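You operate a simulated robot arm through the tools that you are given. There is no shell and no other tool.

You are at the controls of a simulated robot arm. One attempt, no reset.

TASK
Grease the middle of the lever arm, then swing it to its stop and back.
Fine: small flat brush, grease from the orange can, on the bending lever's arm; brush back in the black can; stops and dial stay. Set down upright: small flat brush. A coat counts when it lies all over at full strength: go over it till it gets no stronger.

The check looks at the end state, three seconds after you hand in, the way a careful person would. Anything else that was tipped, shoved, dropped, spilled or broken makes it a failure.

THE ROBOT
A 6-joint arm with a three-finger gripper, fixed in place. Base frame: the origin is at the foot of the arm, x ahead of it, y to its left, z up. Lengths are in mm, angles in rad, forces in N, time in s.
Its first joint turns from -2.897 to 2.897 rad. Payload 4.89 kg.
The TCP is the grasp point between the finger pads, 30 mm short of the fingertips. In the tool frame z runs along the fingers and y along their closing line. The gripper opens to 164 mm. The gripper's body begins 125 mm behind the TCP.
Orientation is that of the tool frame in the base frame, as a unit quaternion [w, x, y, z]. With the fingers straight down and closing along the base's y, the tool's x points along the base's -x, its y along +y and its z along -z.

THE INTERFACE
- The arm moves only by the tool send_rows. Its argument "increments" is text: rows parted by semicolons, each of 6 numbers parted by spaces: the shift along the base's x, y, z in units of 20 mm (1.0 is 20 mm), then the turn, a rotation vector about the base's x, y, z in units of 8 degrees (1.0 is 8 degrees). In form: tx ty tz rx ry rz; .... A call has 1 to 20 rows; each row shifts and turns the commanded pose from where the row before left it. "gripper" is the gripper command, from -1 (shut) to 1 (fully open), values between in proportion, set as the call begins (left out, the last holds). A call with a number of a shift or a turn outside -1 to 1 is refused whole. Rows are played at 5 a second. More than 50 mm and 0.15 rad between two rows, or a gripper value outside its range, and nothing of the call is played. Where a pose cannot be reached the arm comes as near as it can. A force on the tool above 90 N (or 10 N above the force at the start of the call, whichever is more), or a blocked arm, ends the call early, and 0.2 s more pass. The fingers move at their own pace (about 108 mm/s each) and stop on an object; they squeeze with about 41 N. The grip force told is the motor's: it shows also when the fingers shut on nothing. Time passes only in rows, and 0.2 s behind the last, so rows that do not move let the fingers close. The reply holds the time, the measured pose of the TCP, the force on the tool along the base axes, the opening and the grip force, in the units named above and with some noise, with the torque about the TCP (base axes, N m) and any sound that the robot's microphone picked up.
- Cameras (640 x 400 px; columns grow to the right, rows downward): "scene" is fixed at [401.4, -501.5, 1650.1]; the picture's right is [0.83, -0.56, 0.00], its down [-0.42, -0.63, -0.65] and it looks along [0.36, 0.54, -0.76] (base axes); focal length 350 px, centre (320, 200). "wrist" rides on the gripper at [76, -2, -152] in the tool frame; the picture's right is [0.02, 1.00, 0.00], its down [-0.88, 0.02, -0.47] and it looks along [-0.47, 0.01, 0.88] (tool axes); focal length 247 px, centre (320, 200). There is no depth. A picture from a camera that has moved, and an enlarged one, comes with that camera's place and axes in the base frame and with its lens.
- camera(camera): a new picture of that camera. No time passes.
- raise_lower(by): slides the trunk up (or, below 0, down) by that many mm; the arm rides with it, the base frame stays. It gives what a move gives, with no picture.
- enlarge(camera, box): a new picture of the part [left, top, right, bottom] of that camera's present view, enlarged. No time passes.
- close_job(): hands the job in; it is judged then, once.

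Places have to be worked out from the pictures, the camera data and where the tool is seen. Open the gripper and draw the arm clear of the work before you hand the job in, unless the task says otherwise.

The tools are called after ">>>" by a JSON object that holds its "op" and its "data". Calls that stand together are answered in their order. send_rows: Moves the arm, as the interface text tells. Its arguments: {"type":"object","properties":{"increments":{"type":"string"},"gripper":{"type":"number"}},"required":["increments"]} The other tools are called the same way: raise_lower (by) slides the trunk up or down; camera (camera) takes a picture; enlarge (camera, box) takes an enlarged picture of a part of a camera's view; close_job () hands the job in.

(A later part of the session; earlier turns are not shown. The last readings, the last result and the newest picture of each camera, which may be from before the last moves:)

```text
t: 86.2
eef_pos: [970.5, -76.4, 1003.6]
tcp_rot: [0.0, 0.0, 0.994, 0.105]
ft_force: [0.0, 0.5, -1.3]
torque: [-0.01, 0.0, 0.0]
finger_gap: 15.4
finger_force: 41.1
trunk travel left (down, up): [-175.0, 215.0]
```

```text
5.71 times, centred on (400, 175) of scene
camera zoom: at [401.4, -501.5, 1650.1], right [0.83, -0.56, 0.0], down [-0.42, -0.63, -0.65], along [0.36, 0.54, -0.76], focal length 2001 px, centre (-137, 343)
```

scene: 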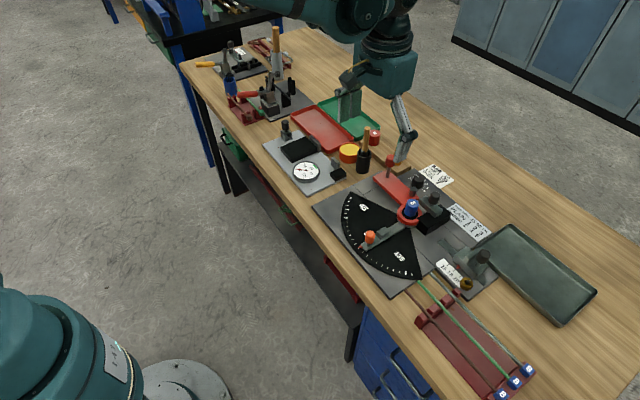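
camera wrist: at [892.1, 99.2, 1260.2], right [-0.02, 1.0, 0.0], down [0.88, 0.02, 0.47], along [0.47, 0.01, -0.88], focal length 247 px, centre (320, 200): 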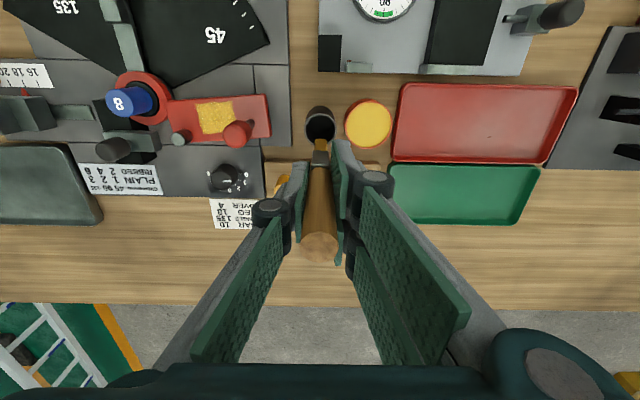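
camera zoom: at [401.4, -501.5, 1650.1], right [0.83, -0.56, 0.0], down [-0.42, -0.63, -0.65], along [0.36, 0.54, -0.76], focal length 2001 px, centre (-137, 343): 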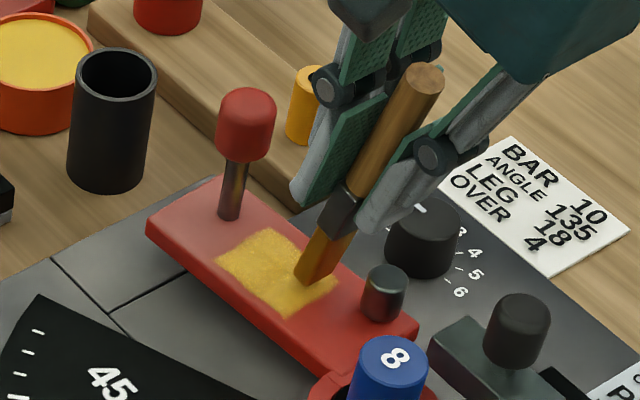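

The coat is strong and even all over. Now I'll lift, straighten the tool, and carry the brush back over the black can.

>>> {"op": "send_rows", "data": {"increments": "0 0 0.5 0 0 0;0 0 0.95 0 0 0;0 0 0.95 0 0 0;0 0 0.95 -0.75 0 0;0 0.2 0.95 -0.75 0 0;0 0.95 0.95 0 0 0;0 0.95 0 0 0 0;0 0.95 0 0 0 0;0 0.95 0 0 0 0;0 0.95 0 0 0 0;0 0.95 0 0 0 0;0 0.95 0 0 0 0;0 0.95 0 0 0 0;0 0.95 0 0 0 0;0 0.1 0 0 0 0;0 0 0 0 0 0"}}

>>> {"op": "camera", "data": {"camera": "wrist"}}

>>> {"op": "enlarge", "data": {"camera": "wrist", "box": [260, 90, 380, 190]}}

>>> {"op": "enlarge", "data": {"camera": "scene", "box": [340, 80, 430, 205]}}

>>> {"op": "enlarge", "data": {"camera": "scene", "box": [385, 165, 425, 205]}}

```text
t: 89.6
eef_pos: [971.3, 100.5, 1109.3]
tcp_rot: [0.0, 0.0, 1.0, -0.001]
ft_force: [-0.7, -0.2, -0.5]
torque: [-0.09, -0.05, -0.02]
finger_gap: 15.8
finger_force: 41.2
trunk travel left (down, up): [-175.0, 215.0]
```

```text
taken
camera wrist: at [894.8, 99.7, 1261.8], right [-0.02, 1.0, 0.0], down [0.88, 0.02, 0.47], along [0.47, 0.01, -0.88], focal length 247 px, centre (320, 200)
```

wrist: 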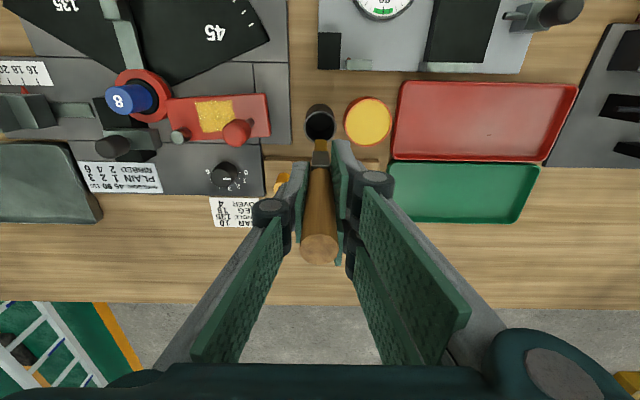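

```text
4.00 times, centred on (320, 140) of wrist
camera zoom: at [894.8, 99.7, 1261.8], right [-0.02, 1.0, 0.0], down [0.88, 0.02, 0.47], along [0.47, 0.01, -0.88], focal length 988 px, centre (320, 440)
```

zoom: 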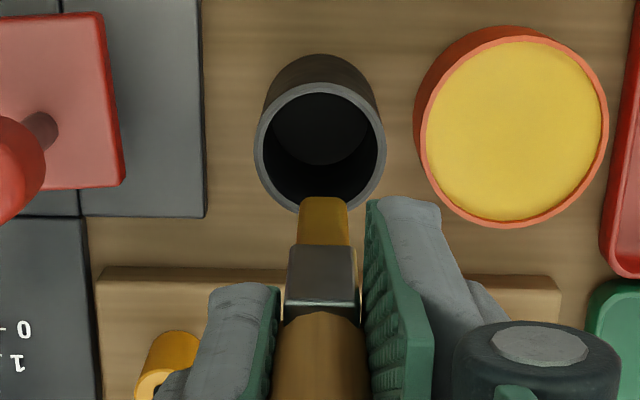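

```text
3.20 times, centred on (385, 142) of scene
camera zoom: at [401.4, -501.5, 1650.1], right [0.83, -0.56, 0.0], down [-0.42, -0.63, -0.65], along [0.36, 0.54, -0.76], focal length 1120 px, centre (112, 384)
```

zoom: 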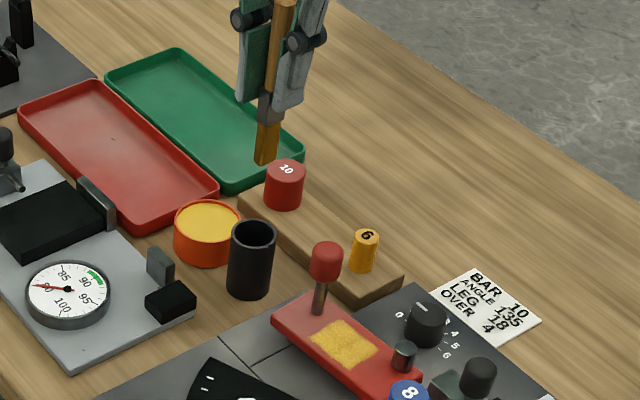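

```text
10.00 times, centred on (405, 185) of scene
camera zoom: at [401.4, -501.5, 1650.1], right [0.83, -0.56, 0.0], down [-0.42, -0.63, -0.65], along [0.36, 0.54, -0.76], focal length 3501 px, centre (-530, 350)
```

zoom: 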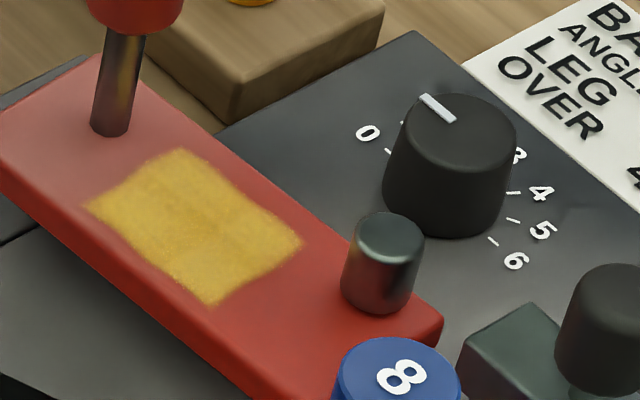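

The coat looks the same as before the last pass, so it's at full strength. The brush lines up over the can mouth, and the tip is now about 112 mm below the TCP. I'll shift 2 mm toward the can centre and descend until the tip is near the mouth.

>>> {"op": "send_rows", "data": {"increments": "-0.12 0 -0.7 0 0 0;0 0 -0.9 0 0 0;0 0 -0.9 0 0 0;0 0 -0.9 0 0 0;0 0 0 0 0 0"}}

>>> {"op": "enlarge", "data": {"camera": "wrist", "box": [260, 90, 380, 190]}}

>>> {"op": "enlarge", "data": {"camera": "scene", "box": [335, 120, 395, 180]}}

```text
t: 90.8
eef_pos: [968.0, 101.3, 1041.2]
tcp_rot: [0.0, 0.001, 1.0, 0.0]
ft_force: [0.5, 0.3, -1.0]
torque: [-0.02, 0.03, 0.0]
finger_gap: 15.6
finger_force: 40.8
trunk travel left (down, up): [-175.0, 215.0]
```

```text
4.00 times, centred on (320, 140) of wrist
camera zoom: at [892.2, 100.1, 1193.7], right [-0.02, 1.0, 0.0], down [0.88, 0.02, 0.47], along [0.47, 0.01, -0.88], focal length 988 px, centre (320, 440)
```

zoom: 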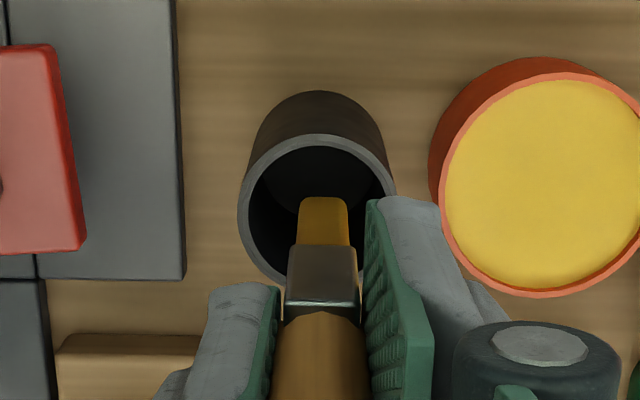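

```text
6.67 times, centred on (365, 150) of scene
camera zoom: at [401.4, -501.5, 1650.1], right [0.83, -0.56, 0.0], down [-0.42, -0.63, -0.65], along [0.36, 0.54, -0.76], focal length 2334 px, centre (20, 533)
```

zoom: 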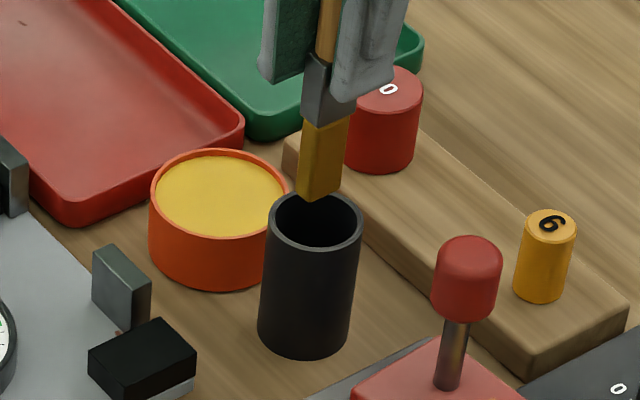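

The tip is just above the mouth and well centred. I'll go down into the can while watching for side forces.

>>> {"op": "send_rows", "data": {"increments": "0 0 -0.5 0 0 0;0 0 -0.5 0 0 0;0 0 -0.5 0 0 0;0 0 -0.5 0 0 0;0 0 0 0 0 0"}}

>>> {"op": "enlarge", "data": {"camera": "scene", "box": [335, 120, 395, 180]}}

>>> {"op": "enlarge", "data": {"camera": "wrist", "box": [260, 90, 380, 190]}}

```text
t: 92.0
eef_pos: [968.0, 101.7, 1000.9]
tcp_rot: [0.0, 0.0, 1.0, -0.001]
ft_force: [0.2, -0.3, -0.4]
torque: [-0.02, 0.02, 0.03]
finger_gap: 15.6
finger_force: 41.0
trunk travel left (down, up): [-175.0, 215.0]
```

```text
6.67 times, centred on (365, 150) of scene
camera zoom: at [401.4, -501.5, 1650.1], right [0.83, -0.56, 0.0], down [-0.42, -0.63, -0.65], along [0.36, 0.54, -0.76], focal length 2334 px, centre (20, 533)
```

zoom: 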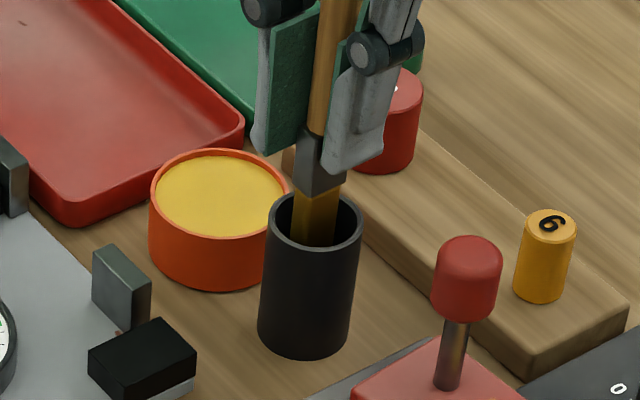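

```text
4.00 times, centred on (320, 140) of wrist
camera zoom: at [892.3, 100.1, 1153.6], right [-0.02, 1.0, 0.0], down [0.88, 0.02, 0.47], along [0.47, 0.01, -0.88], focal length 988 px, centre (320, 440)
```

zoom: 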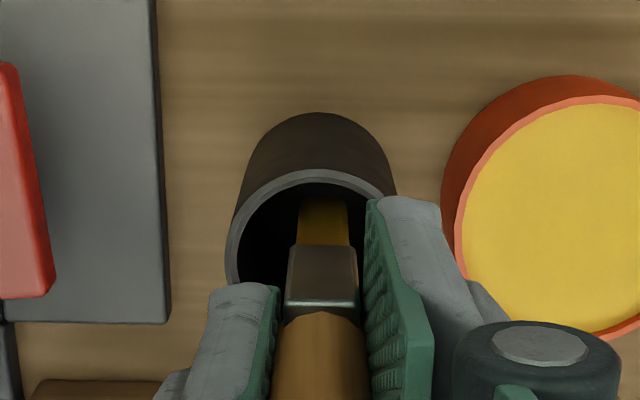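

The brush is entering the can cleanly with no side force. I'll go down to z≈967, then feel for the bottom.

>>> {"op": "send_rows", "data": {"increments": "0 0 -0.5 0 0 0;0 0 -0.5 0 0 0;0 0 -0.5 0 0 0;0 0 -0.2 0 0 0;0 0 0 0 0 0"}}

>>> {"op": "send_rows", "data": {"increments": "0 0 -0.1 0 0 0;0 0 -0.05 0 0 0;0 0 0 0 0 0"}}

```text
t: 93.2
eef_pos: [969.4, 101.2, 967.4]
tcp_rot: [0.001, 0.0, 1.0, -0.001]
ft_force: [-0.1, -0.8, -0.7]
torque: [0.02, 0.01, 0.01]
finger_gap: 15.8
finger_force: 41.5
trunk travel left (down, up): [-175.0, 215.0]
```

```text
t: 94.0
eef_pos: [969.0, 99.3, 964.0]
tcp_rot: [0.0, 0.0, 1.0, 0.0]
ft_force: [0.3, 0.6, 0.0]
torque: [0.03, 0.0, -0.01]
finger_gap: 15.8
finger_force: 40.9
trunk travel left (down, up): [-175.0, 215.0]
```

No contact yet, so I'll continue down in small steps.

>>> {"op": "send_rows", "data": {"increments": "0 0 -0.08 0 0 0;0 0 -0.05 0 0 0;0 0 0 0 0 0"}}

>>> {"op": "send_rows", "data": {"increments": "0 0 -0.06 0 0 0;0 0 0 0 0 0"}}

```text
t: 94.8
eef_pos: [968.3, 100.8, 962.8]
tcp_rot: [0.0, 0.0, 1.0, 0.0]
ft_force: [0.3, 0.0, -1.7]
torque: [-0.01, 0.01, -0.03]
finger_gap: 15.6
finger_force: 40.8
trunk travel left (down, up): [-175.0, 215.0]
```

```text
t: 95.4
eef_pos: [968.1, 100.1, 960.8]
tcp_rot: [0.0, 0.0, 1.0, 0.0]
ft_force: [0.9, 0.4, -0.3]
torque: [0.0, 0.0, 0.0]
finger_gap: 15.6
finger_force: 41.2
trunk travel left (down, up): [-175.0, 215.0]
```

>>> {"op": "send_rows", "data": {"increments": "0 0 -0.06 0 0 0;0 0 0 0 0 0"}}

>>> {"op": "send_rows", "data": {"increments": "0 0 -0.06 0 0 0;0 0 0 0 0 0"}}

>>> {"op": "enlarge", "data": {"camera": "scene", "box": [335, 120, 395, 180]}}

```text
t: 96.0
eef_pos: [968.5, 100.0, 959.8]
tcp_rot: [0.001, 0.001, 1.0, 0.001]
ft_force: [0.7, -0.4, 0.1]
torque: [-0.01, -0.01, 0.01]
finger_gap: 15.5
finger_force: 41.1
trunk travel left (down, up): [-175.0, 215.0]
```

```text
t: 96.6
eef_pos: [969.1, 100.6, 959.2]
tcp_rot: [0.0, 0.0, 1.0, 0.0]
ft_force: [-0.2, 0.2, 1.9]
torque: [0.0, 0.03, 0.0]
finger_gap: 15.8
finger_force: 41.2
trunk travel left (down, up): [-175.0, 215.0]
```

```text
6.67 times, centred on (365, 150) of scene
camera zoom: at [401.4, -501.5, 1650.1], right [0.83, -0.56, 0.0], down [-0.42, -0.63, -0.65], along [0.36, 0.54, -0.76], focal length 2334 px, centre (20, 533)
```

zoom: 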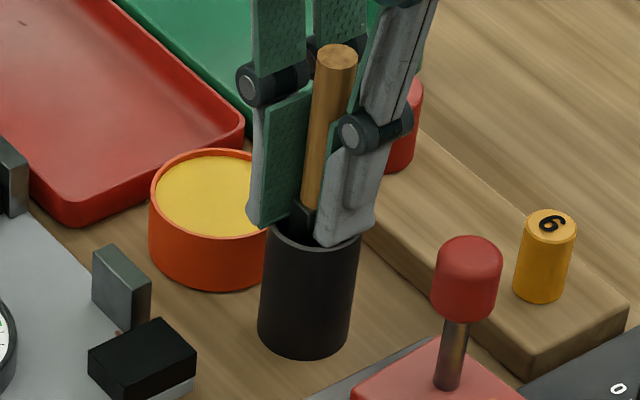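

The handle top is back exactly where it started in the image, and there's light contact (about 2 N) at the bottom. I'll open slightly to release and see whether the brush stands.

>>> {"op": "send_rows", "data": {"increments": "0 0 0 0 0 0;0 0 0 0 0 0;0 0 0 0 0 0", "gripper": -0.7}}

>>> {"op": "enlarge", "data": {"camera": "scene", "box": [335, 120, 395, 180]}}

>>> {"op": "enlarge", "data": {"camera": "wrist", "box": [260, 120, 380, 260]}}

```text
t: 97.4
eef_pos: [968.4, 99.3, 958.7]
tcp_rot: [0.0, 0.0, 1.0, -0.001]
ft_force: [0.7, -4.7, 10.0]
torque: [-0.05, -0.01, 0.02]
finger_gap: 24.1
finger_force: 0.1
trunk travel left (down, up): [-175.0, 215.0]
```

```text
6.67 times, centred on (365, 150) of scene
camera zoom: at [401.4, -501.5, 1650.1], right [0.83, -0.56, 0.0], down [-0.42, -0.63, -0.65], along [0.36, 0.54, -0.76], focal length 2334 px, centre (20, 533)
```

zoom: 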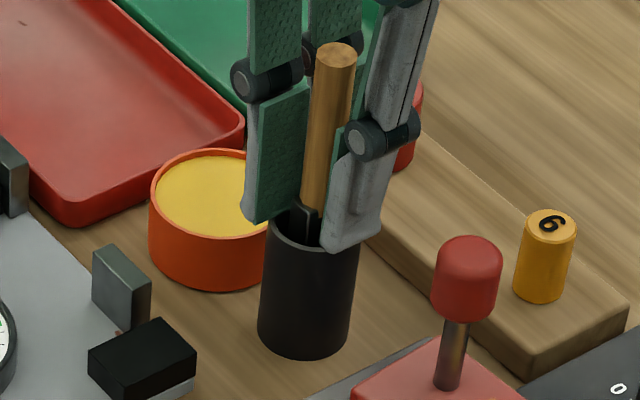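

```text
2.86 times, centred on (320, 190) of wrist
camera zoom: at [892.3, 98.6, 1111.7], right [-0.02, 1.0, 0.0], down [0.88, 0.02, 0.47], along [0.47, 0.01, -0.88], focal length 706 px, centre (320, 229)
```

zoom: 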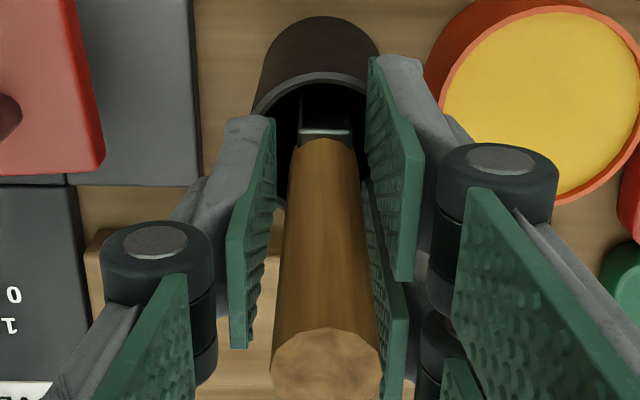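

The brush stands free, but I feel about 10 N of upward force, so a fingertip seems to be resting on the can rim. I'll raise a little before opening any further.

>>> {"op": "send_rows", "data": {"increments": "0 0 0.2 0 0 0;0 0 0.3 0 0 0;0 0 0 0 0 0"}}

>>> {"op": "enlarge", "data": {"camera": "scene", "box": [335, 120, 395, 180]}}

>>> {"op": "enlarge", "data": {"camera": "wrist", "box": [260, 120, 380, 260]}}

```text
t: 98.2
eef_pos: [969.3, 99.7, 968.4]
tcp_rot: [0.0, -0.001, 1.0, 0.0]
ft_force: [0.1, -0.3, -0.2]
torque: [-0.01, -0.04, 0.01]
finger_gap: 24.3
finger_force: 0.0
trunk travel left (down, up): [-175.0, 215.0]
```

```text
6.67 times, centred on (365, 150) of scene
camera zoom: at [401.4, -501.5, 1650.1], right [0.83, -0.56, 0.0], down [-0.42, -0.63, -0.65], along [0.36, 0.54, -0.76], focal length 2334 px, centre (20, 533)
```

zoom: 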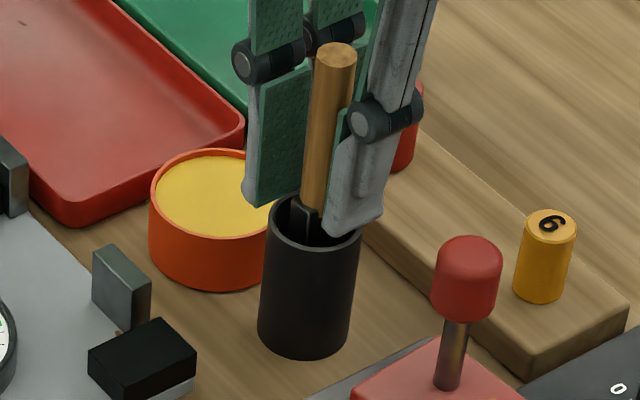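

```text
2.86 times, centred on (320, 190) of wrist
camera zoom: at [892.8, 99.2, 1121.2], right [-0.02, 1.0, 0.0], down [0.88, 0.02, 0.47], along [0.47, 0.01, -0.88], focal length 706 px, centre (320, 229)
```

zoom: 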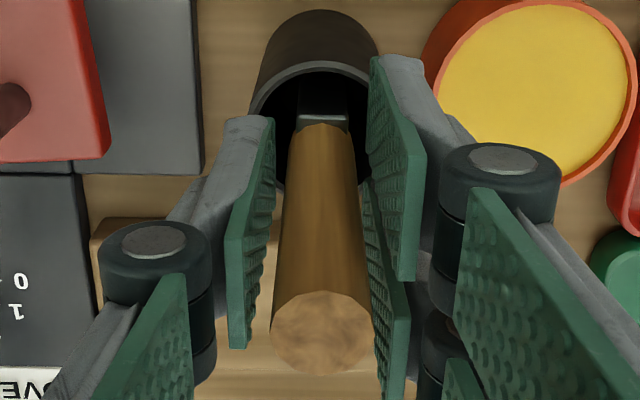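

Force is back to zero, the can hasn't moved, and the brush stands upright where it started. I'll open wider and rise straight up, clear of the handle.

>>> {"op": "send_rows", "data": {"increments": "0 0 0.1 0 0 0;0 0 0 0 0 0;0 0 0.5 0 0 0;0 0 0.9 0 0 0;0 0 0.95 0 0 0;0 0 0.95 0 0 0;0 0 0.95 0 0 0;0 0 0.95 0 0 0;0 0 0.95 0 0 0;0 0 0 0 0 0", "gripper": -0.35}}

>>> {"op": "enlarge", "data": {"camera": "scene", "box": [335, 120, 395, 180]}}

>>> {"op": "enlarge", "data": {"camera": "wrist", "box": [220, 90, 380, 210]}}

```text
t: 100.4
eef_pos: [968.8, 98.0, 1093.2]
tcp_rot: [0.0, 0.0, 1.0, 0.0]
ft_force: [0.1, -0.1, -0.9]
torque: [-0.02, 0.0, 0.01]
finger_gap: 53.3
finger_force: 0.2
trunk travel left (down, up): [-175.0, 215.0]
```

```text
6.67 times, centred on (365, 150) of scene
camera zoom: at [401.4, -501.5, 1650.1], right [0.83, -0.56, 0.0], down [-0.42, -0.63, -0.65], along [0.36, 0.54, -0.76], focal length 2334 px, centre (20, 533)
```

zoom: 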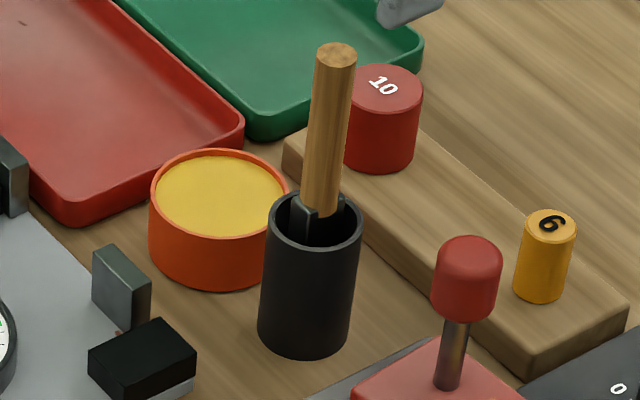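

```text
3.33 times, centred on (300, 150) of wrist
camera zoom: at [893.0, 98.2, 1245.9], right [-0.02, 1.0, 0.0], down [0.88, 0.02, 0.47], along [0.47, 0.01, -0.88], focal length 823 px, centre (387, 367)
```

zoom: 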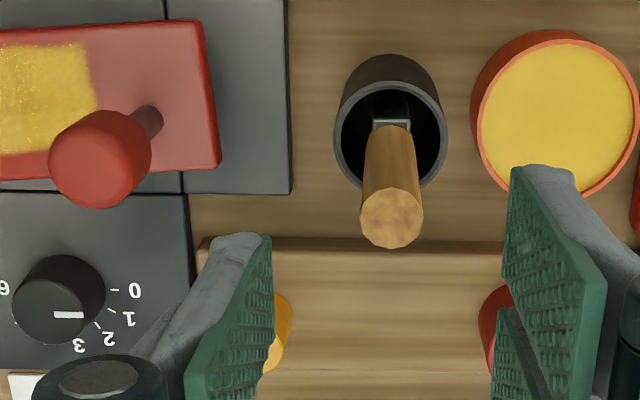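

The brush is back upright in the black can exactly as before, and the grease can and lever look undisturbed. Next is the swing: the knob is now near (966, 1) with its top at z≈973. I'll move above it while turning the tool about -88° around z, so the fingers straddle the knob along the direction it swings.

>>> {"op": "send_rows", "data": {"increments": "0 -0.44 0 0 0 -1;0 -0.44 0 0 0 -1;0 -0.44 0 0 0 -1;0 -0.44 0 0 0 -1;0 -0.44 0 0 0 -1;0 -0.44 0 0 0 -1;0 -0.44 0 0 0 -1;0 -0.44 0 0 0 -1;0 -0.44 0 0 0 -1;0 -0.44 0 0 0 -1;0 -0.44 0 0 0 -1;0 0 0 0 0 0"}}

>>> {"op": "camera", "data": {"camera": "wrist"}}

>>> {"op": "camera", "data": {"camera": "scene"}}

>>> {"op": "enlarge", "data": {"camera": "wrist", "box": [240, 90, 400, 210]}}

```text
t: 103.0
eef_pos: [969.7, 4.0, 1093.8]
tcp_rot: [0.001, 0.695, 0.719, 0.0]
ft_force: [0.0, 0.1, -1.1]
torque: [0.0, -0.01, 0.01]
finger_gap: 53.3
finger_force: 0.1
trunk travel left (down, up): [-175.0, 215.0]
```

```text
taken
camera wrist: at [965.2, 80.8, 1246.3], right [1.0, 0.06, 0.0], down [0.05, -0.88, 0.47], along [0.03, -0.47, -0.88], focal length 247 px, centre (320, 200)
```

wrist: 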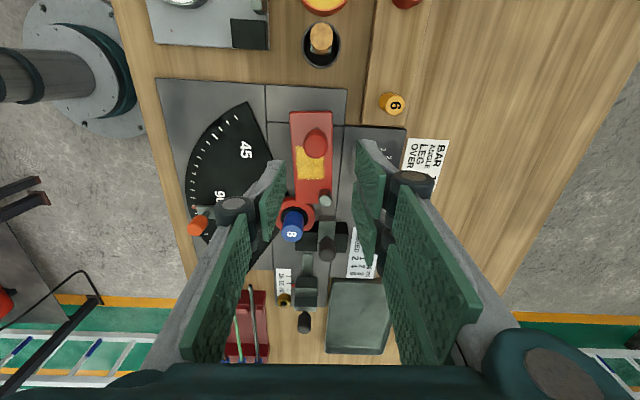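

```text
taken
```

scene: 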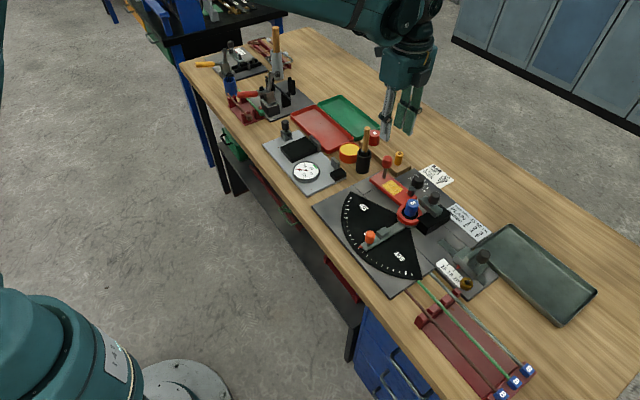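

```text
3.33 times, centred on (320, 150) of wrist
camera zoom: at [965.2, 80.8, 1246.3], right [1.0, 0.06, 0.0], down [0.05, -0.88, 0.47], along [0.03, -0.47, -0.88], focal length 823 px, centre (320, 367)
```

zoom: 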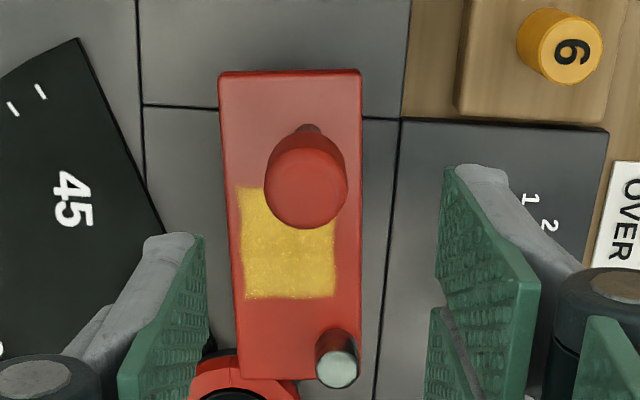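

From this new side the knob axis reads (966, 5), with its top at about z 971. I'll narrow the gripper to about 45 mm, align, and descend so the fingers straddle the knob with their tips at z≈940.

>>> {"op": "send_rows", "data": {"increments": "-0.18 0.05 0 0 0 0;0 0 -0.9 0 0 0;0 0 -0.9 0 0 0;0 0 -0.9 0 0 0;0 0 0 0 0 0", "gripper": -0.45}}

>>> {"op": "enlarge", "data": {"camera": "wrist", "box": [240, 90, 400, 210]}}

>>> {"op": "enlarge", "data": {"camera": "scene", "box": [350, 110, 430, 200]}}

```text
t: 104.2
eef_pos: [963.8, 3.3, 1040.0]
tcp_rot: [0.0, 0.695, 0.719, 0.0]
ft_force: [0.2, -0.2, -0.5]
torque: [0.03, 0.01, 0.01]
finger_gap: 45.3
finger_force: 0.0
trunk travel left (down, up): [-175.0, 215.0]
```

```text
3.33 times, centred on (320, 150) of wrist
camera zoom: at [960.8, 81.3, 1192.7], right [1.0, 0.06, 0.0], down [0.05, -0.88, 0.47], along [0.03, -0.47, -0.88], focal length 823 px, centre (320, 367)
```

zoom: 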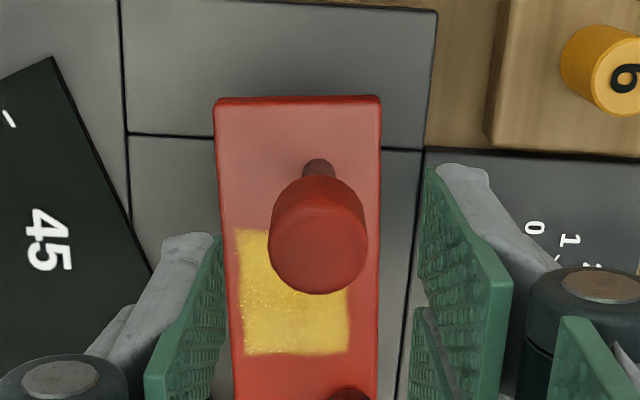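

```text
4.44 times, centred on (390, 155) of scene
camera zoom: at [401.4, -501.5, 1650.1], right [0.83, -0.56, 0.0], down [-0.42, -0.63, -0.65], along [0.36, 0.54, -0.76], focal length 1556 px, centre (9, 400)
```

zoom: 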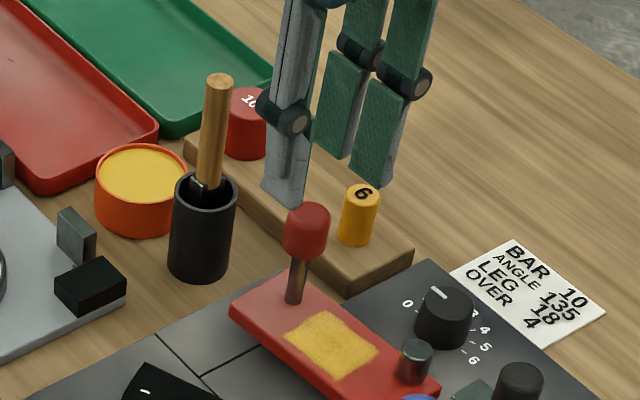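

The fork is centred on the knob. I'll descend the remaining 72 mm.

>>> {"op": "send_rows", "data": {"increments": "0.06 0 -0.9 0 0 0;0 0 -0.9 0 0 0;0 0 -0.9 0 0 0;0 0 -0.9 0 0 0;0 0 0 0 0 0"}}

>>> {"op": "enlarge", "data": {"camera": "wrist", "box": [240, 120, 400, 240]}}

>>> {"op": "enlarge", "data": {"camera": "scene", "box": [350, 110, 430, 200]}}

```text
t: 105.4
eef_pos: [965.7, 3.6, 966.8]
tcp_rot: [0.0, 0.695, 0.719, -0.001]
ft_force: [0.9, 0.0, -0.6]
torque: [0.0, 0.07, 0.0]
finger_gap: 45.1
finger_force: 0.0
trunk travel left (down, up): [-175.0, 215.0]
```

```text
3.33 times, centred on (320, 180) of wrist
camera zoom: at [962.1, 81.9, 1119.3], right [1.0, 0.06, 0.0], down [0.05, -0.88, 0.47], along [0.03, -0.47, -0.88], focal length 823 px, centre (320, 267)
```

zoom: 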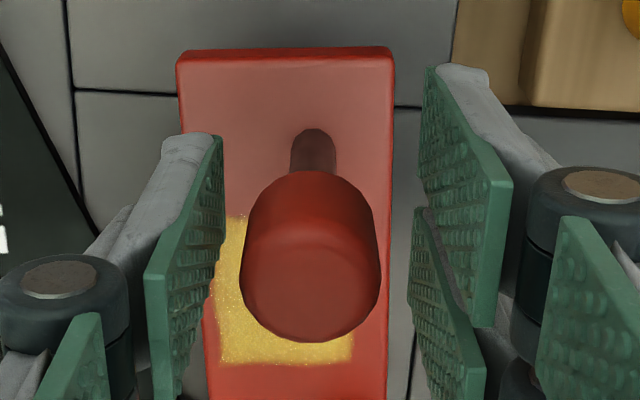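

```text
4.44 times, centred on (390, 155) of scene
camera zoom: at [401.4, -501.5, 1650.1], right [0.83, -0.56, 0.0], down [-0.42, -0.63, -0.65], along [0.36, 0.54, -0.76], focal length 1556 px, centre (9, 400)
```

zoom: 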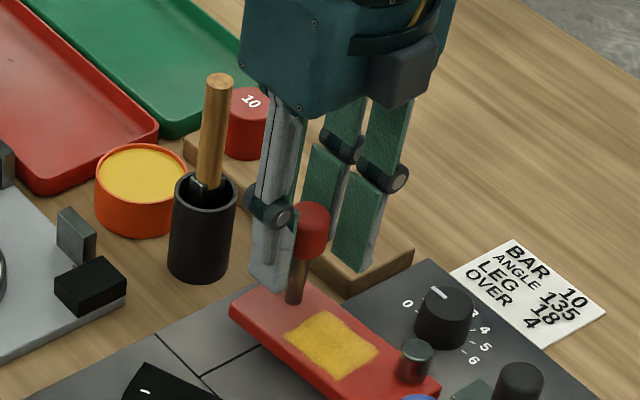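

The knob sits between the finger pads. Before swinging I want a better fix on the pivot, so I'll look at the full wrist view and the ring.

>>> {"op": "camera", "data": {"camera": "wrist"}}

>>> {"op": "enlarge", "data": {"camera": "scene", "box": [340, 170, 450, 280]}}

```text
taken
camera wrist: at [962.1, 81.9, 1119.3], right [1.0, 0.06, 0.0], down [0.05, -0.88, 0.47], along [0.03, -0.47, -0.88], focal length 247 px, centre (320, 200)
```

wrist: 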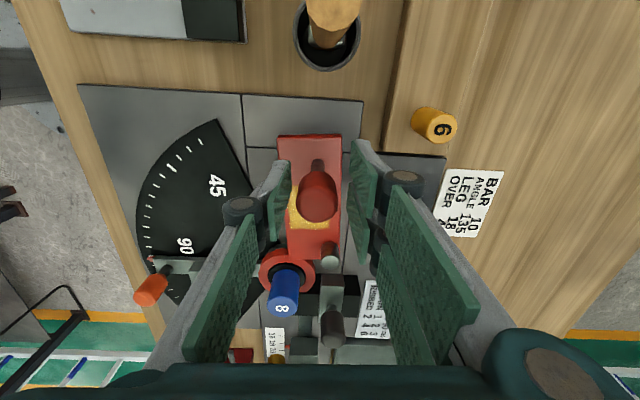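

```text
3.64 times, centred on (395, 225) of scene
camera zoom: at [401.4, -501.5, 1650.1], right [0.83, -0.56, 0.0], down [-0.42, -0.63, -0.65], along [0.36, 0.54, -0.76], focal length 1273 px, centre (47, 109)
```

zoom: 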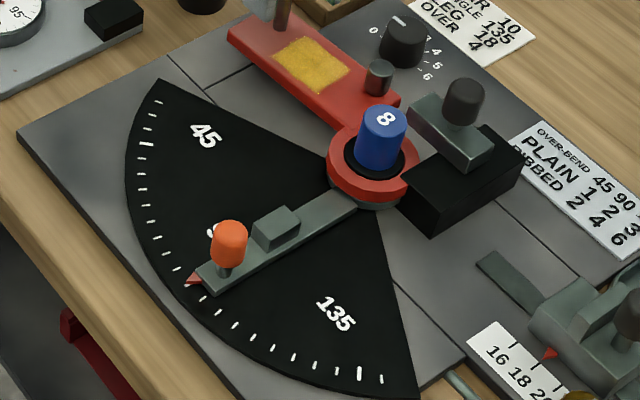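

The pivot works out to about (936, -140), which agrees with how far the knob moved. I'll narrow the fork to about 36 mm so it just frames the knob, then begin the arc in 4° steps with the tool turning along.

>>> {"op": "send_rows", "data": {"increments": "0 0 0 0 0 0;0 0 0 0 0 0", "gripper": -0.56}}

>>> {"op": "send_rows", "data": {"increments": "-0.505 0.085 0 0 0 0.5;-0.505 0.05 0 0 0 0.5;-0.515 0.015 0 0 0 0.5;0 0 0 0 0 0"}}

>>> {"op": "camera", "data": {"camera": "wrist"}}

>>> {"op": "enlarge", "data": {"camera": "scene", "box": [340, 130, 450, 240]}}

```text
t: 106.0
eef_pos: [967.5, 4.9, 966.2]
tcp_rot: [0.0, 0.694, 0.72, 0.0]
ft_force: [-0.2, -0.3, 0.7]
torque: [0.0, 0.02, 0.0]
finger_gap: 35.9
finger_force: 0.1
trunk travel left (down, up): [-175.0, 215.0]
```

```text
t: 107.0
eef_pos: [934.7, 5.2, 966.4]
tcp_rot: [0.001, 0.615, 0.789, 0.0]
ft_force: [-0.2, -0.2, -0.3]
torque: [-0.01, 0.01, -0.01]
finger_gap: 36.3
finger_force: 0.0
trunk travel left (down, up): [-175.0, 215.0]
```

```text
taken
camera wrist: at [915.8, 80.9, 1119.6], right [0.96, 0.26, 0.0], down [0.23, -0.85, 0.47], along [0.12, -0.46, -0.88], focal length 247 px, centre (320, 200)
```

wrist: 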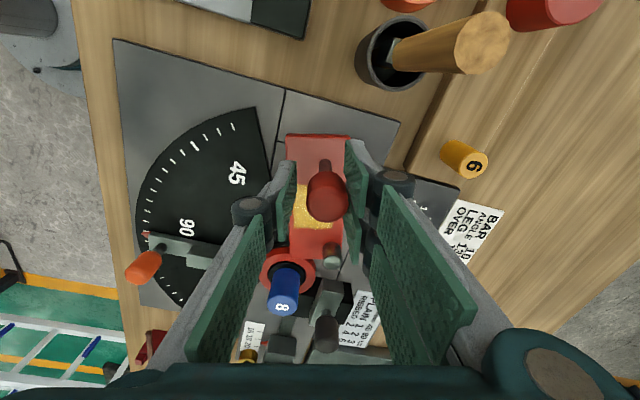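

```text
3.64 times, centred on (395, 185) of scene
camera zoom: at [401.4, -501.5, 1650.1], right [0.83, -0.56, 0.0], down [-0.42, -0.63, -0.65], along [0.36, 0.54, -0.76], focal length 1273 px, centre (47, 254)
```

zoom: 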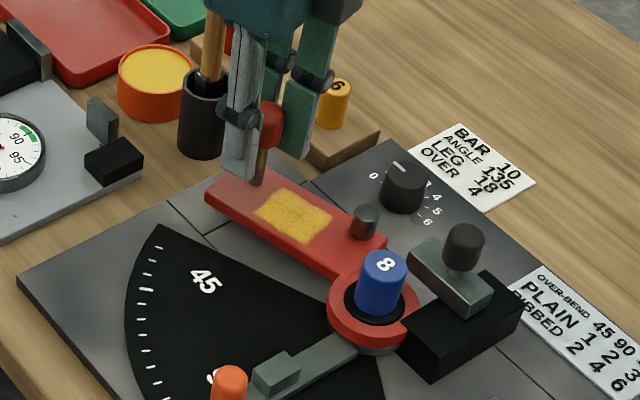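

The lever follows with almost no force. Continuing the arc.

>>> {"op": "send_rows", "data": {"increments": "-0.51 -0.02 0 0 0 0.5;-0.51 -0.055 0 0 0 0.5;-0.5 -0.095 0 0 0 0.5;-0.495 -0.125 0 0 0 0.5;-0.49 -0.16 0 0 0 0.5;-0.47 -0.195 0 0 0 0.5;-0.46 -0.225 0 0 0 0.5;0 0 0 0 0 0"}}

>>> {"op": "camera", "data": {"camera": "wrist"}}

>>> {"op": "enlarge", "data": {"camera": "scene", "box": [340, 130, 450, 240]}}

```text
t: 108.8
eef_pos: [868.3, -10.9, 966.6]
tcp_rot: [0.0, 0.406, 0.914, -0.001]
ft_force: [-0.6, 0.2, 0.1]
torque: [-0.01, -0.02, -0.03]
finger_gap: 36.2
finger_force: 0.1
trunk travel left (down, up): [-175.0, 215.0]
```

```text
taken
camera wrist: at [815.6, 45.3, 1120.0], right [0.73, 0.69, 0.0], down [0.6, -0.64, 0.47], along [0.32, -0.34, -0.88], focal length 247 px, centre (320, 200)
```

wrist: 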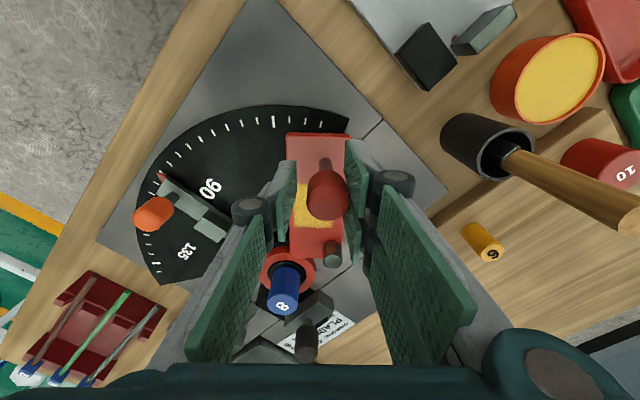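

```text
3.64 times, centred on (395, 185) of scene
camera zoom: at [401.4, -501.5, 1650.1], right [0.83, -0.56, 0.0], down [-0.42, -0.63, -0.65], along [0.36, 0.54, -0.76], focal length 1273 px, centre (47, 254)
```

zoom: 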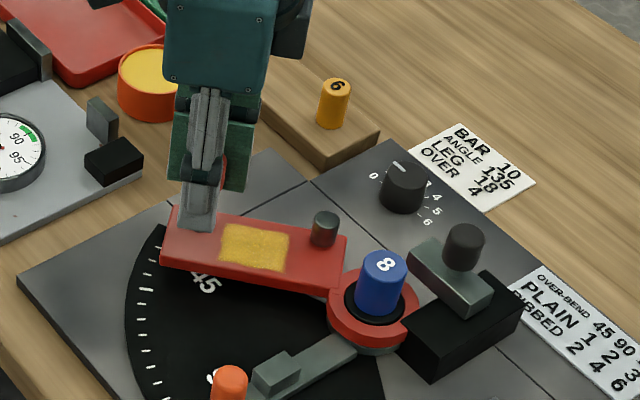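

The pivot stays fixed in the wrist view, so the arc is accurate. Continuing towards about 72°.

>>> {"op": "send_rows", "data": {"increments": "-0.44 -0.26 0 0 0 0.5;-0.425 -0.29 0 0 0 0.5;-0.4 -0.315 0 0 0 0.5;-0.38 -0.345 0 0 0 0.5;-0.355 -0.37 0 0 0 0.5;-0.325 -0.395 0 0 0 0.5;0 0 0 0 0 0"}}

>>> {"op": "camera", "data": {"camera": "wrist"}}

>>> {"op": "enlarge", "data": {"camera": "scene", "box": [340, 150, 450, 260]}}

```text
t: 110.4
eef_pos: [821.5, -49.9, 966.9]
tcp_rot: [0.0, 0.207, 0.978, -0.001]
ft_force: [0.4, -0.1, -0.3]
torque: [-0.01, -0.04, 0.02]
finger_gap: 36.2
finger_force: 0.0
trunk travel left (down, up): [-175.0, 215.0]
```

```text
taken
camera wrist: at [750.1, -19.5, 1119.6], right [0.39, 0.92, 0.0], down [0.81, -0.34, 0.47], along [0.44, -0.18, -0.88], focal length 247 px, centre (320, 200)
```

wrist: 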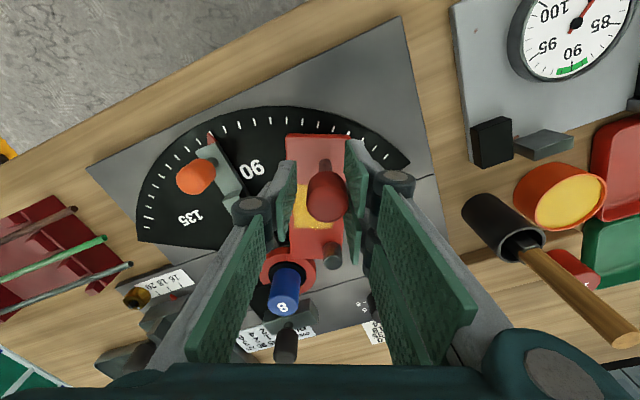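

```text
3.64 times, centred on (395, 205) of scene
camera zoom: at [401.4, -501.5, 1650.1], right [0.83, -0.56, 0.0], down [-0.42, -0.63, -0.65], along [0.36, 0.54, -0.76], focal length 1273 px, centre (47, 182)
```

zoom: 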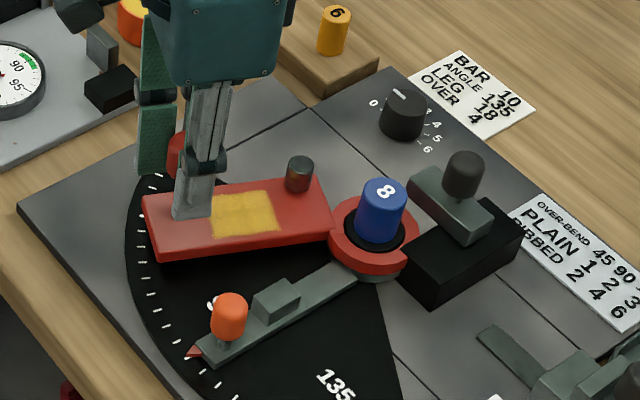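

There are about 18–20° left to the stop. I'll continue 8° more and then slow down.

>>> {"op": "send_rows", "data": {"increments": "-0.3 -0.415 0 0 0 0.5;-0.265 -0.435 0 0 0 0.5;0 0 0 0 0 0"}}

>>> {"op": "camera", "data": {"camera": "wrist"}}

>>> {"op": "enlarge", "data": {"camera": "scene", "box": [345, 180, 425, 260]}}

```text
t: 111.2
eef_pos: [808.8, -67.7, 967.2]
tcp_rot: [-0.001, 0.139, 0.99, 0.0]
ft_force: [0.0, 0.5, -0.3]
torque: [0.02, -0.03, 0.02]
finger_gap: 36.4
finger_force: 0.1
trunk travel left (down, up): [-175.0, 215.0]
```

```text
taken
camera wrist: at [734.9, -46.9, 1119.7], right [0.25, 0.97, 0.0], down [0.85, -0.22, 0.47], along [0.46, -0.12, -0.88], focal length 247 px, centre (320, 200)
```

wrist: 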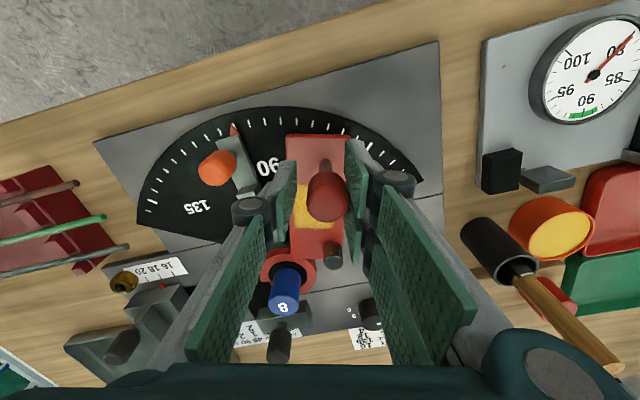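

```text
5.00 times, centred on (385, 220) of scene
camera zoom: at [401.4, -501.5, 1650.1], right [0.83, -0.56, 0.0], down [-0.42, -0.63, -0.65], along [0.36, 0.54, -0.76], focal length 1750 px, centre (-5, 100)
```

zoom: 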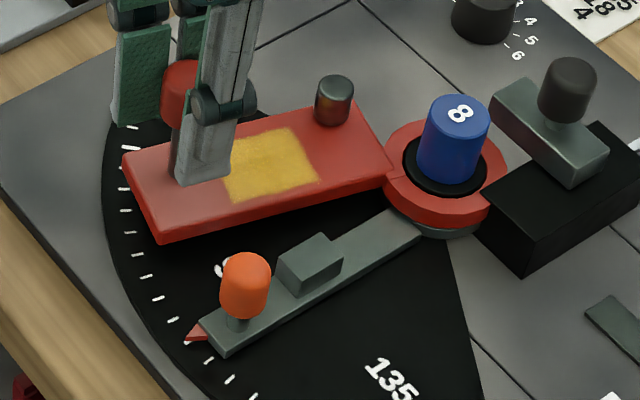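

About 12–14° remain. I'll advance in 2° steps.

>>> {"op": "send_rows", "data": {"increments": "-0.125 -0.22 0 0 0 0.25;-0.115 -0.23 0 0 0 0.25;-0.105 -0.235 0 0 0 0.25;0 0 0 0 0 0"}}

>>> {"op": "enlarge", "data": {"camera": "scene", "box": [345, 180, 425, 260]}}

>>> {"op": "camera", "data": {"camera": "wrist"}}

```text
t: 112.2
eef_pos: [801.1, -80.8, 968.1]
tcp_rot: [0.0, 0.087, 0.996, 0.0]
ft_force: [0.3, -0.1, 0.2]
torque: [-0.05, 0.01, -0.01]
finger_gap: 36.5
finger_force: 0.2
trunk travel left (down, up): [-175.0, 215.0]
```

```text
5.00 times, centred on (385, 220) of scene
camera zoom: at [401.4, -501.5, 1650.1], right [0.83, -0.56, 0.0], down [-0.42, -0.63, -0.65], along [0.36, 0.54, -0.76], focal length 1750 px, centre (-5, 100)
```

zoom: 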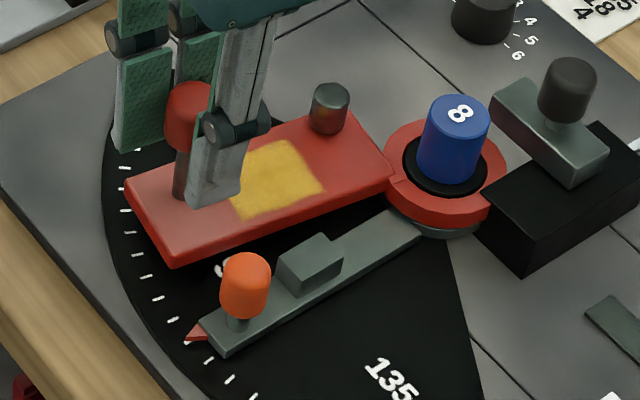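

```text
taken
camera wrist: at [726.1, -68.0, 1120.2], right [0.15, 0.99, 0.0], down [0.87, -0.13, 0.47], along [0.47, -0.07, -0.88], focal length 247 px, centre (320, 200)
```

wrist: 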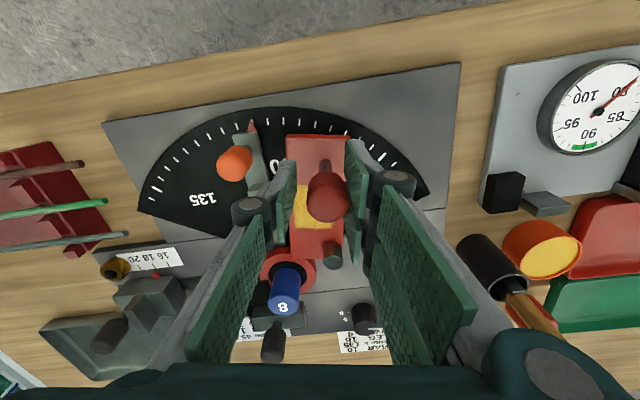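

About 8–10° remain and the fingertips pass above the orange knob. I'll go on by two more 2° steps and check.

>>> {"op": "send_rows", "data": {"increments": "-0.095 -0.235 0 0 0 0.25;-0.09 -0.24 0 0 0 0.25;0 0 0 0 0 0"}}

>>> {"op": "enlarge", "data": {"camera": "scene", "box": [345, 180, 425, 260]}}

>>> {"op": "enlarge", "data": {"camera": "wrist", "box": [210, 100, 370, 300]}}

```text
t: 113.0
eef_pos: [798.5, -89.2, 967.2]
tcp_rot: [0.0, 0.051, 0.999, 0.0]
ft_force: [-0.2, 1.1, -0.4]
torque: [0.01, -0.01, -0.02]
finger_gap: 36.3
finger_force: 0.1
trunk travel left (down, up): [-175.0, 215.0]
```

```text
5.00 times, centred on (385, 220) of scene
camera zoom: at [401.4, -501.5, 1650.1], right [0.83, -0.56, 0.0], down [-0.42, -0.63, -0.65], along [0.36, 0.54, -0.76], focal length 1750 px, centre (-5, 100)
```

zoom: 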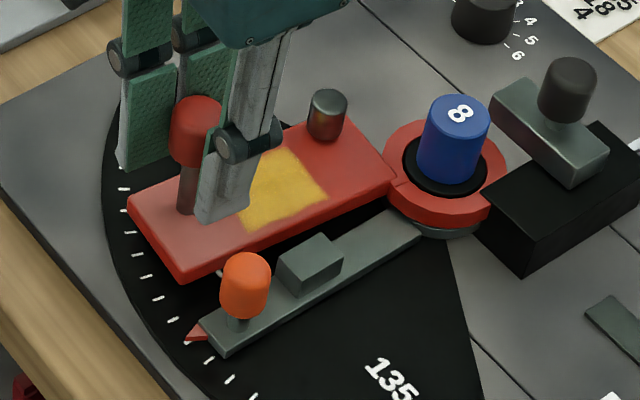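

```text
2.00 times, centred on (290, 200) of wrist
camera zoom: at [722.4, -82.7, 1119.6], right [0.08, 1.0, 0.0], down [0.88, -0.07, 0.47], along [0.47, -0.04, -0.88], focal length 494 px, centre (380, 200)
```

zoom: 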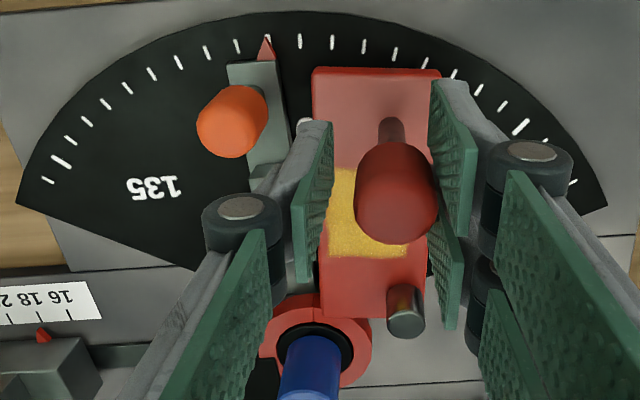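

About 5° remain. I'll zoom in to judge the gap to the stop block before slowing further.

>>> {"op": "enlarge", "data": {"camera": "scene", "box": [365, 205, 415, 250]}}

>>> {"op": "send_rows", "data": {"increments": "-0.045 -0.12 0 0 0 0.125;0 0 0 0 0 0"}}

>>> {"op": "enlarge", "data": {"camera": "scene", "box": [365, 205, 415, 250]}}

```text
8.89 times, centred on (390, 228) of scene
camera zoom: at [401.4, -501.5, 1650.1], right [0.83, -0.56, 0.0], down [-0.42, -0.63, -0.65], along [0.36, 0.54, -0.76], focal length 3112 px, centre (-302, -44)
```

zoom: 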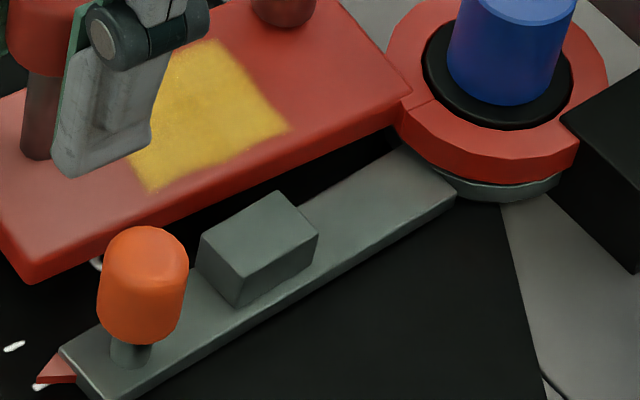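

```text
t: 113.6
eef_pos: [796.3, -92.1, 966.0]
tcp_rot: [0.001, 0.042, 0.999, 0.0]
ft_force: [-0.2, 0.0, -0.4]
torque: [0.01, 0.0, -0.02]
finger_gap: 36.5
finger_force: 0.1
trunk travel left (down, up): [-175.0, 215.0]
```

```text
8.89 times, centred on (390, 228) of scene
camera zoom: at [401.4, -501.5, 1650.1], right [0.83, -0.56, 0.0], down [-0.42, -0.63, -0.65], along [0.36, 0.54, -0.76], focal length 3112 px, centre (-302, -44)
```

zoom: 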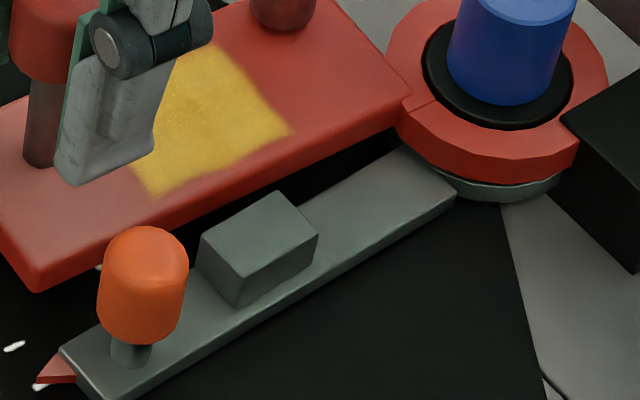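

The gap to the block is now roughly 6 mm. I'll advance by two more 1° steps, then feel in with half-millimetre steps.

>>> {"op": "send_rows", "data": {"increments": "-0.04 -0.12 0 0 0 0.125;0 0 0 0 0 0"}}

>>> {"op": "send_rows", "data": {"increments": "-0.035 -0.12 0 0 0 0.125;0 0 0 0 0 0"}}

>>> {"op": "enlarge", "data": {"camera": "scene", "box": [365, 205, 415, 250]}}

```text
t: 114.2
eef_pos: [796.0, -95.3, 965.6]
tcp_rot: [-0.001, 0.036, 0.999, 0.0]
ft_force: [-0.3, 0.0, -0.6]
torque: [0.02, -0.02, -0.01]
finger_gap: 36.4
finger_force: 0.6
trunk travel left (down, up): [-175.0, 215.0]
```

```text
t: 114.8
eef_pos: [794.8, -96.5, 967.2]
tcp_rot: [0.0, 0.026, 1.0, 0.0]
ft_force: [0.6, 0.0, -0.2]
torque: [0.02, 0.0, 0.0]
finger_gap: 36.5
finger_force: 0.6
trunk travel left (down, up): [-175.0, 215.0]
```

```text
8.89 times, centred on (390, 228) of scene
camera zoom: at [401.4, -501.5, 1650.1], right [0.83, -0.56, 0.0], down [-0.42, -0.63, -0.65], along [0.36, 0.54, -0.76], focal length 3112 px, centre (-302, -44)
```

zoom: 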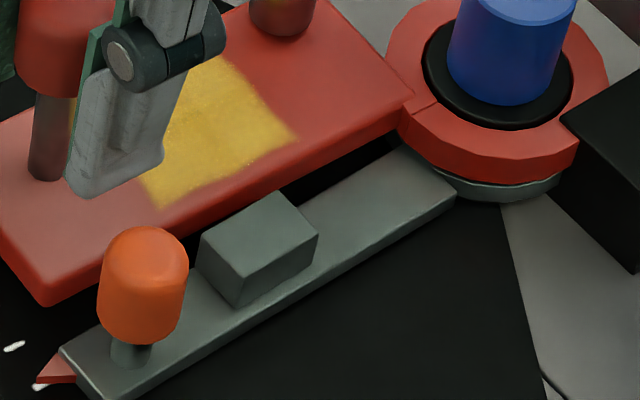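

The gap is about 3 mm. Advancing now in 1 mm steps.

>>> {"op": "send_rows", "data": {"increments": "-0.014 -0.048 0 0 0 0.049;-0.014 -0.048 0 0 0 0.049;0 0 0 0 0 0"}}

>>> {"op": "send_rows", "data": {"increments": "-0.014 -0.048 0 0 0 0.049;0 0 0 0 0 0"}}

>>> {"op": "enlarge", "data": {"camera": "scene", "box": [365, 205, 415, 250]}}

```text
t: 115.6
eef_pos: [794.9, -99.5, 967.6]
tcp_rot: [0.0, 0.019, 1.0, 0.0]
ft_force: [0.5, 0.3, 0.2]
torque: [0.01, -0.03, -0.01]
finger_gap: 36.4
finger_force: 0.1
trunk travel left (down, up): [-175.0, 215.0]
```

```text
t: 116.2
eef_pos: [794.8, -101.6, 968.0]
tcp_rot: [0.0, 0.016, 1.0, 0.001]
ft_force: [-0.1, 0.9, 0.5]
torque: [0.04, -0.02, 0.01]
finger_gap: 36.2
finger_force: 0.2
trunk travel left (down, up): [-175.0, 215.0]
```

```text
8.89 times, centred on (390, 228) of scene
camera zoom: at [401.4, -501.5, 1650.1], right [0.83, -0.56, 0.0], down [-0.42, -0.63, -0.65], along [0.36, 0.54, -0.76], focal length 3112 px, centre (-302, -44)
```

zoom: 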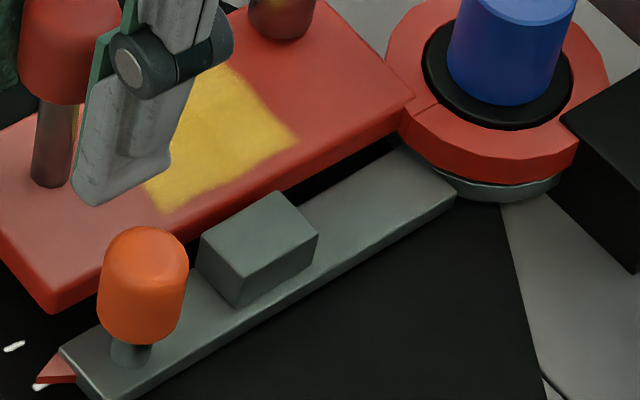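

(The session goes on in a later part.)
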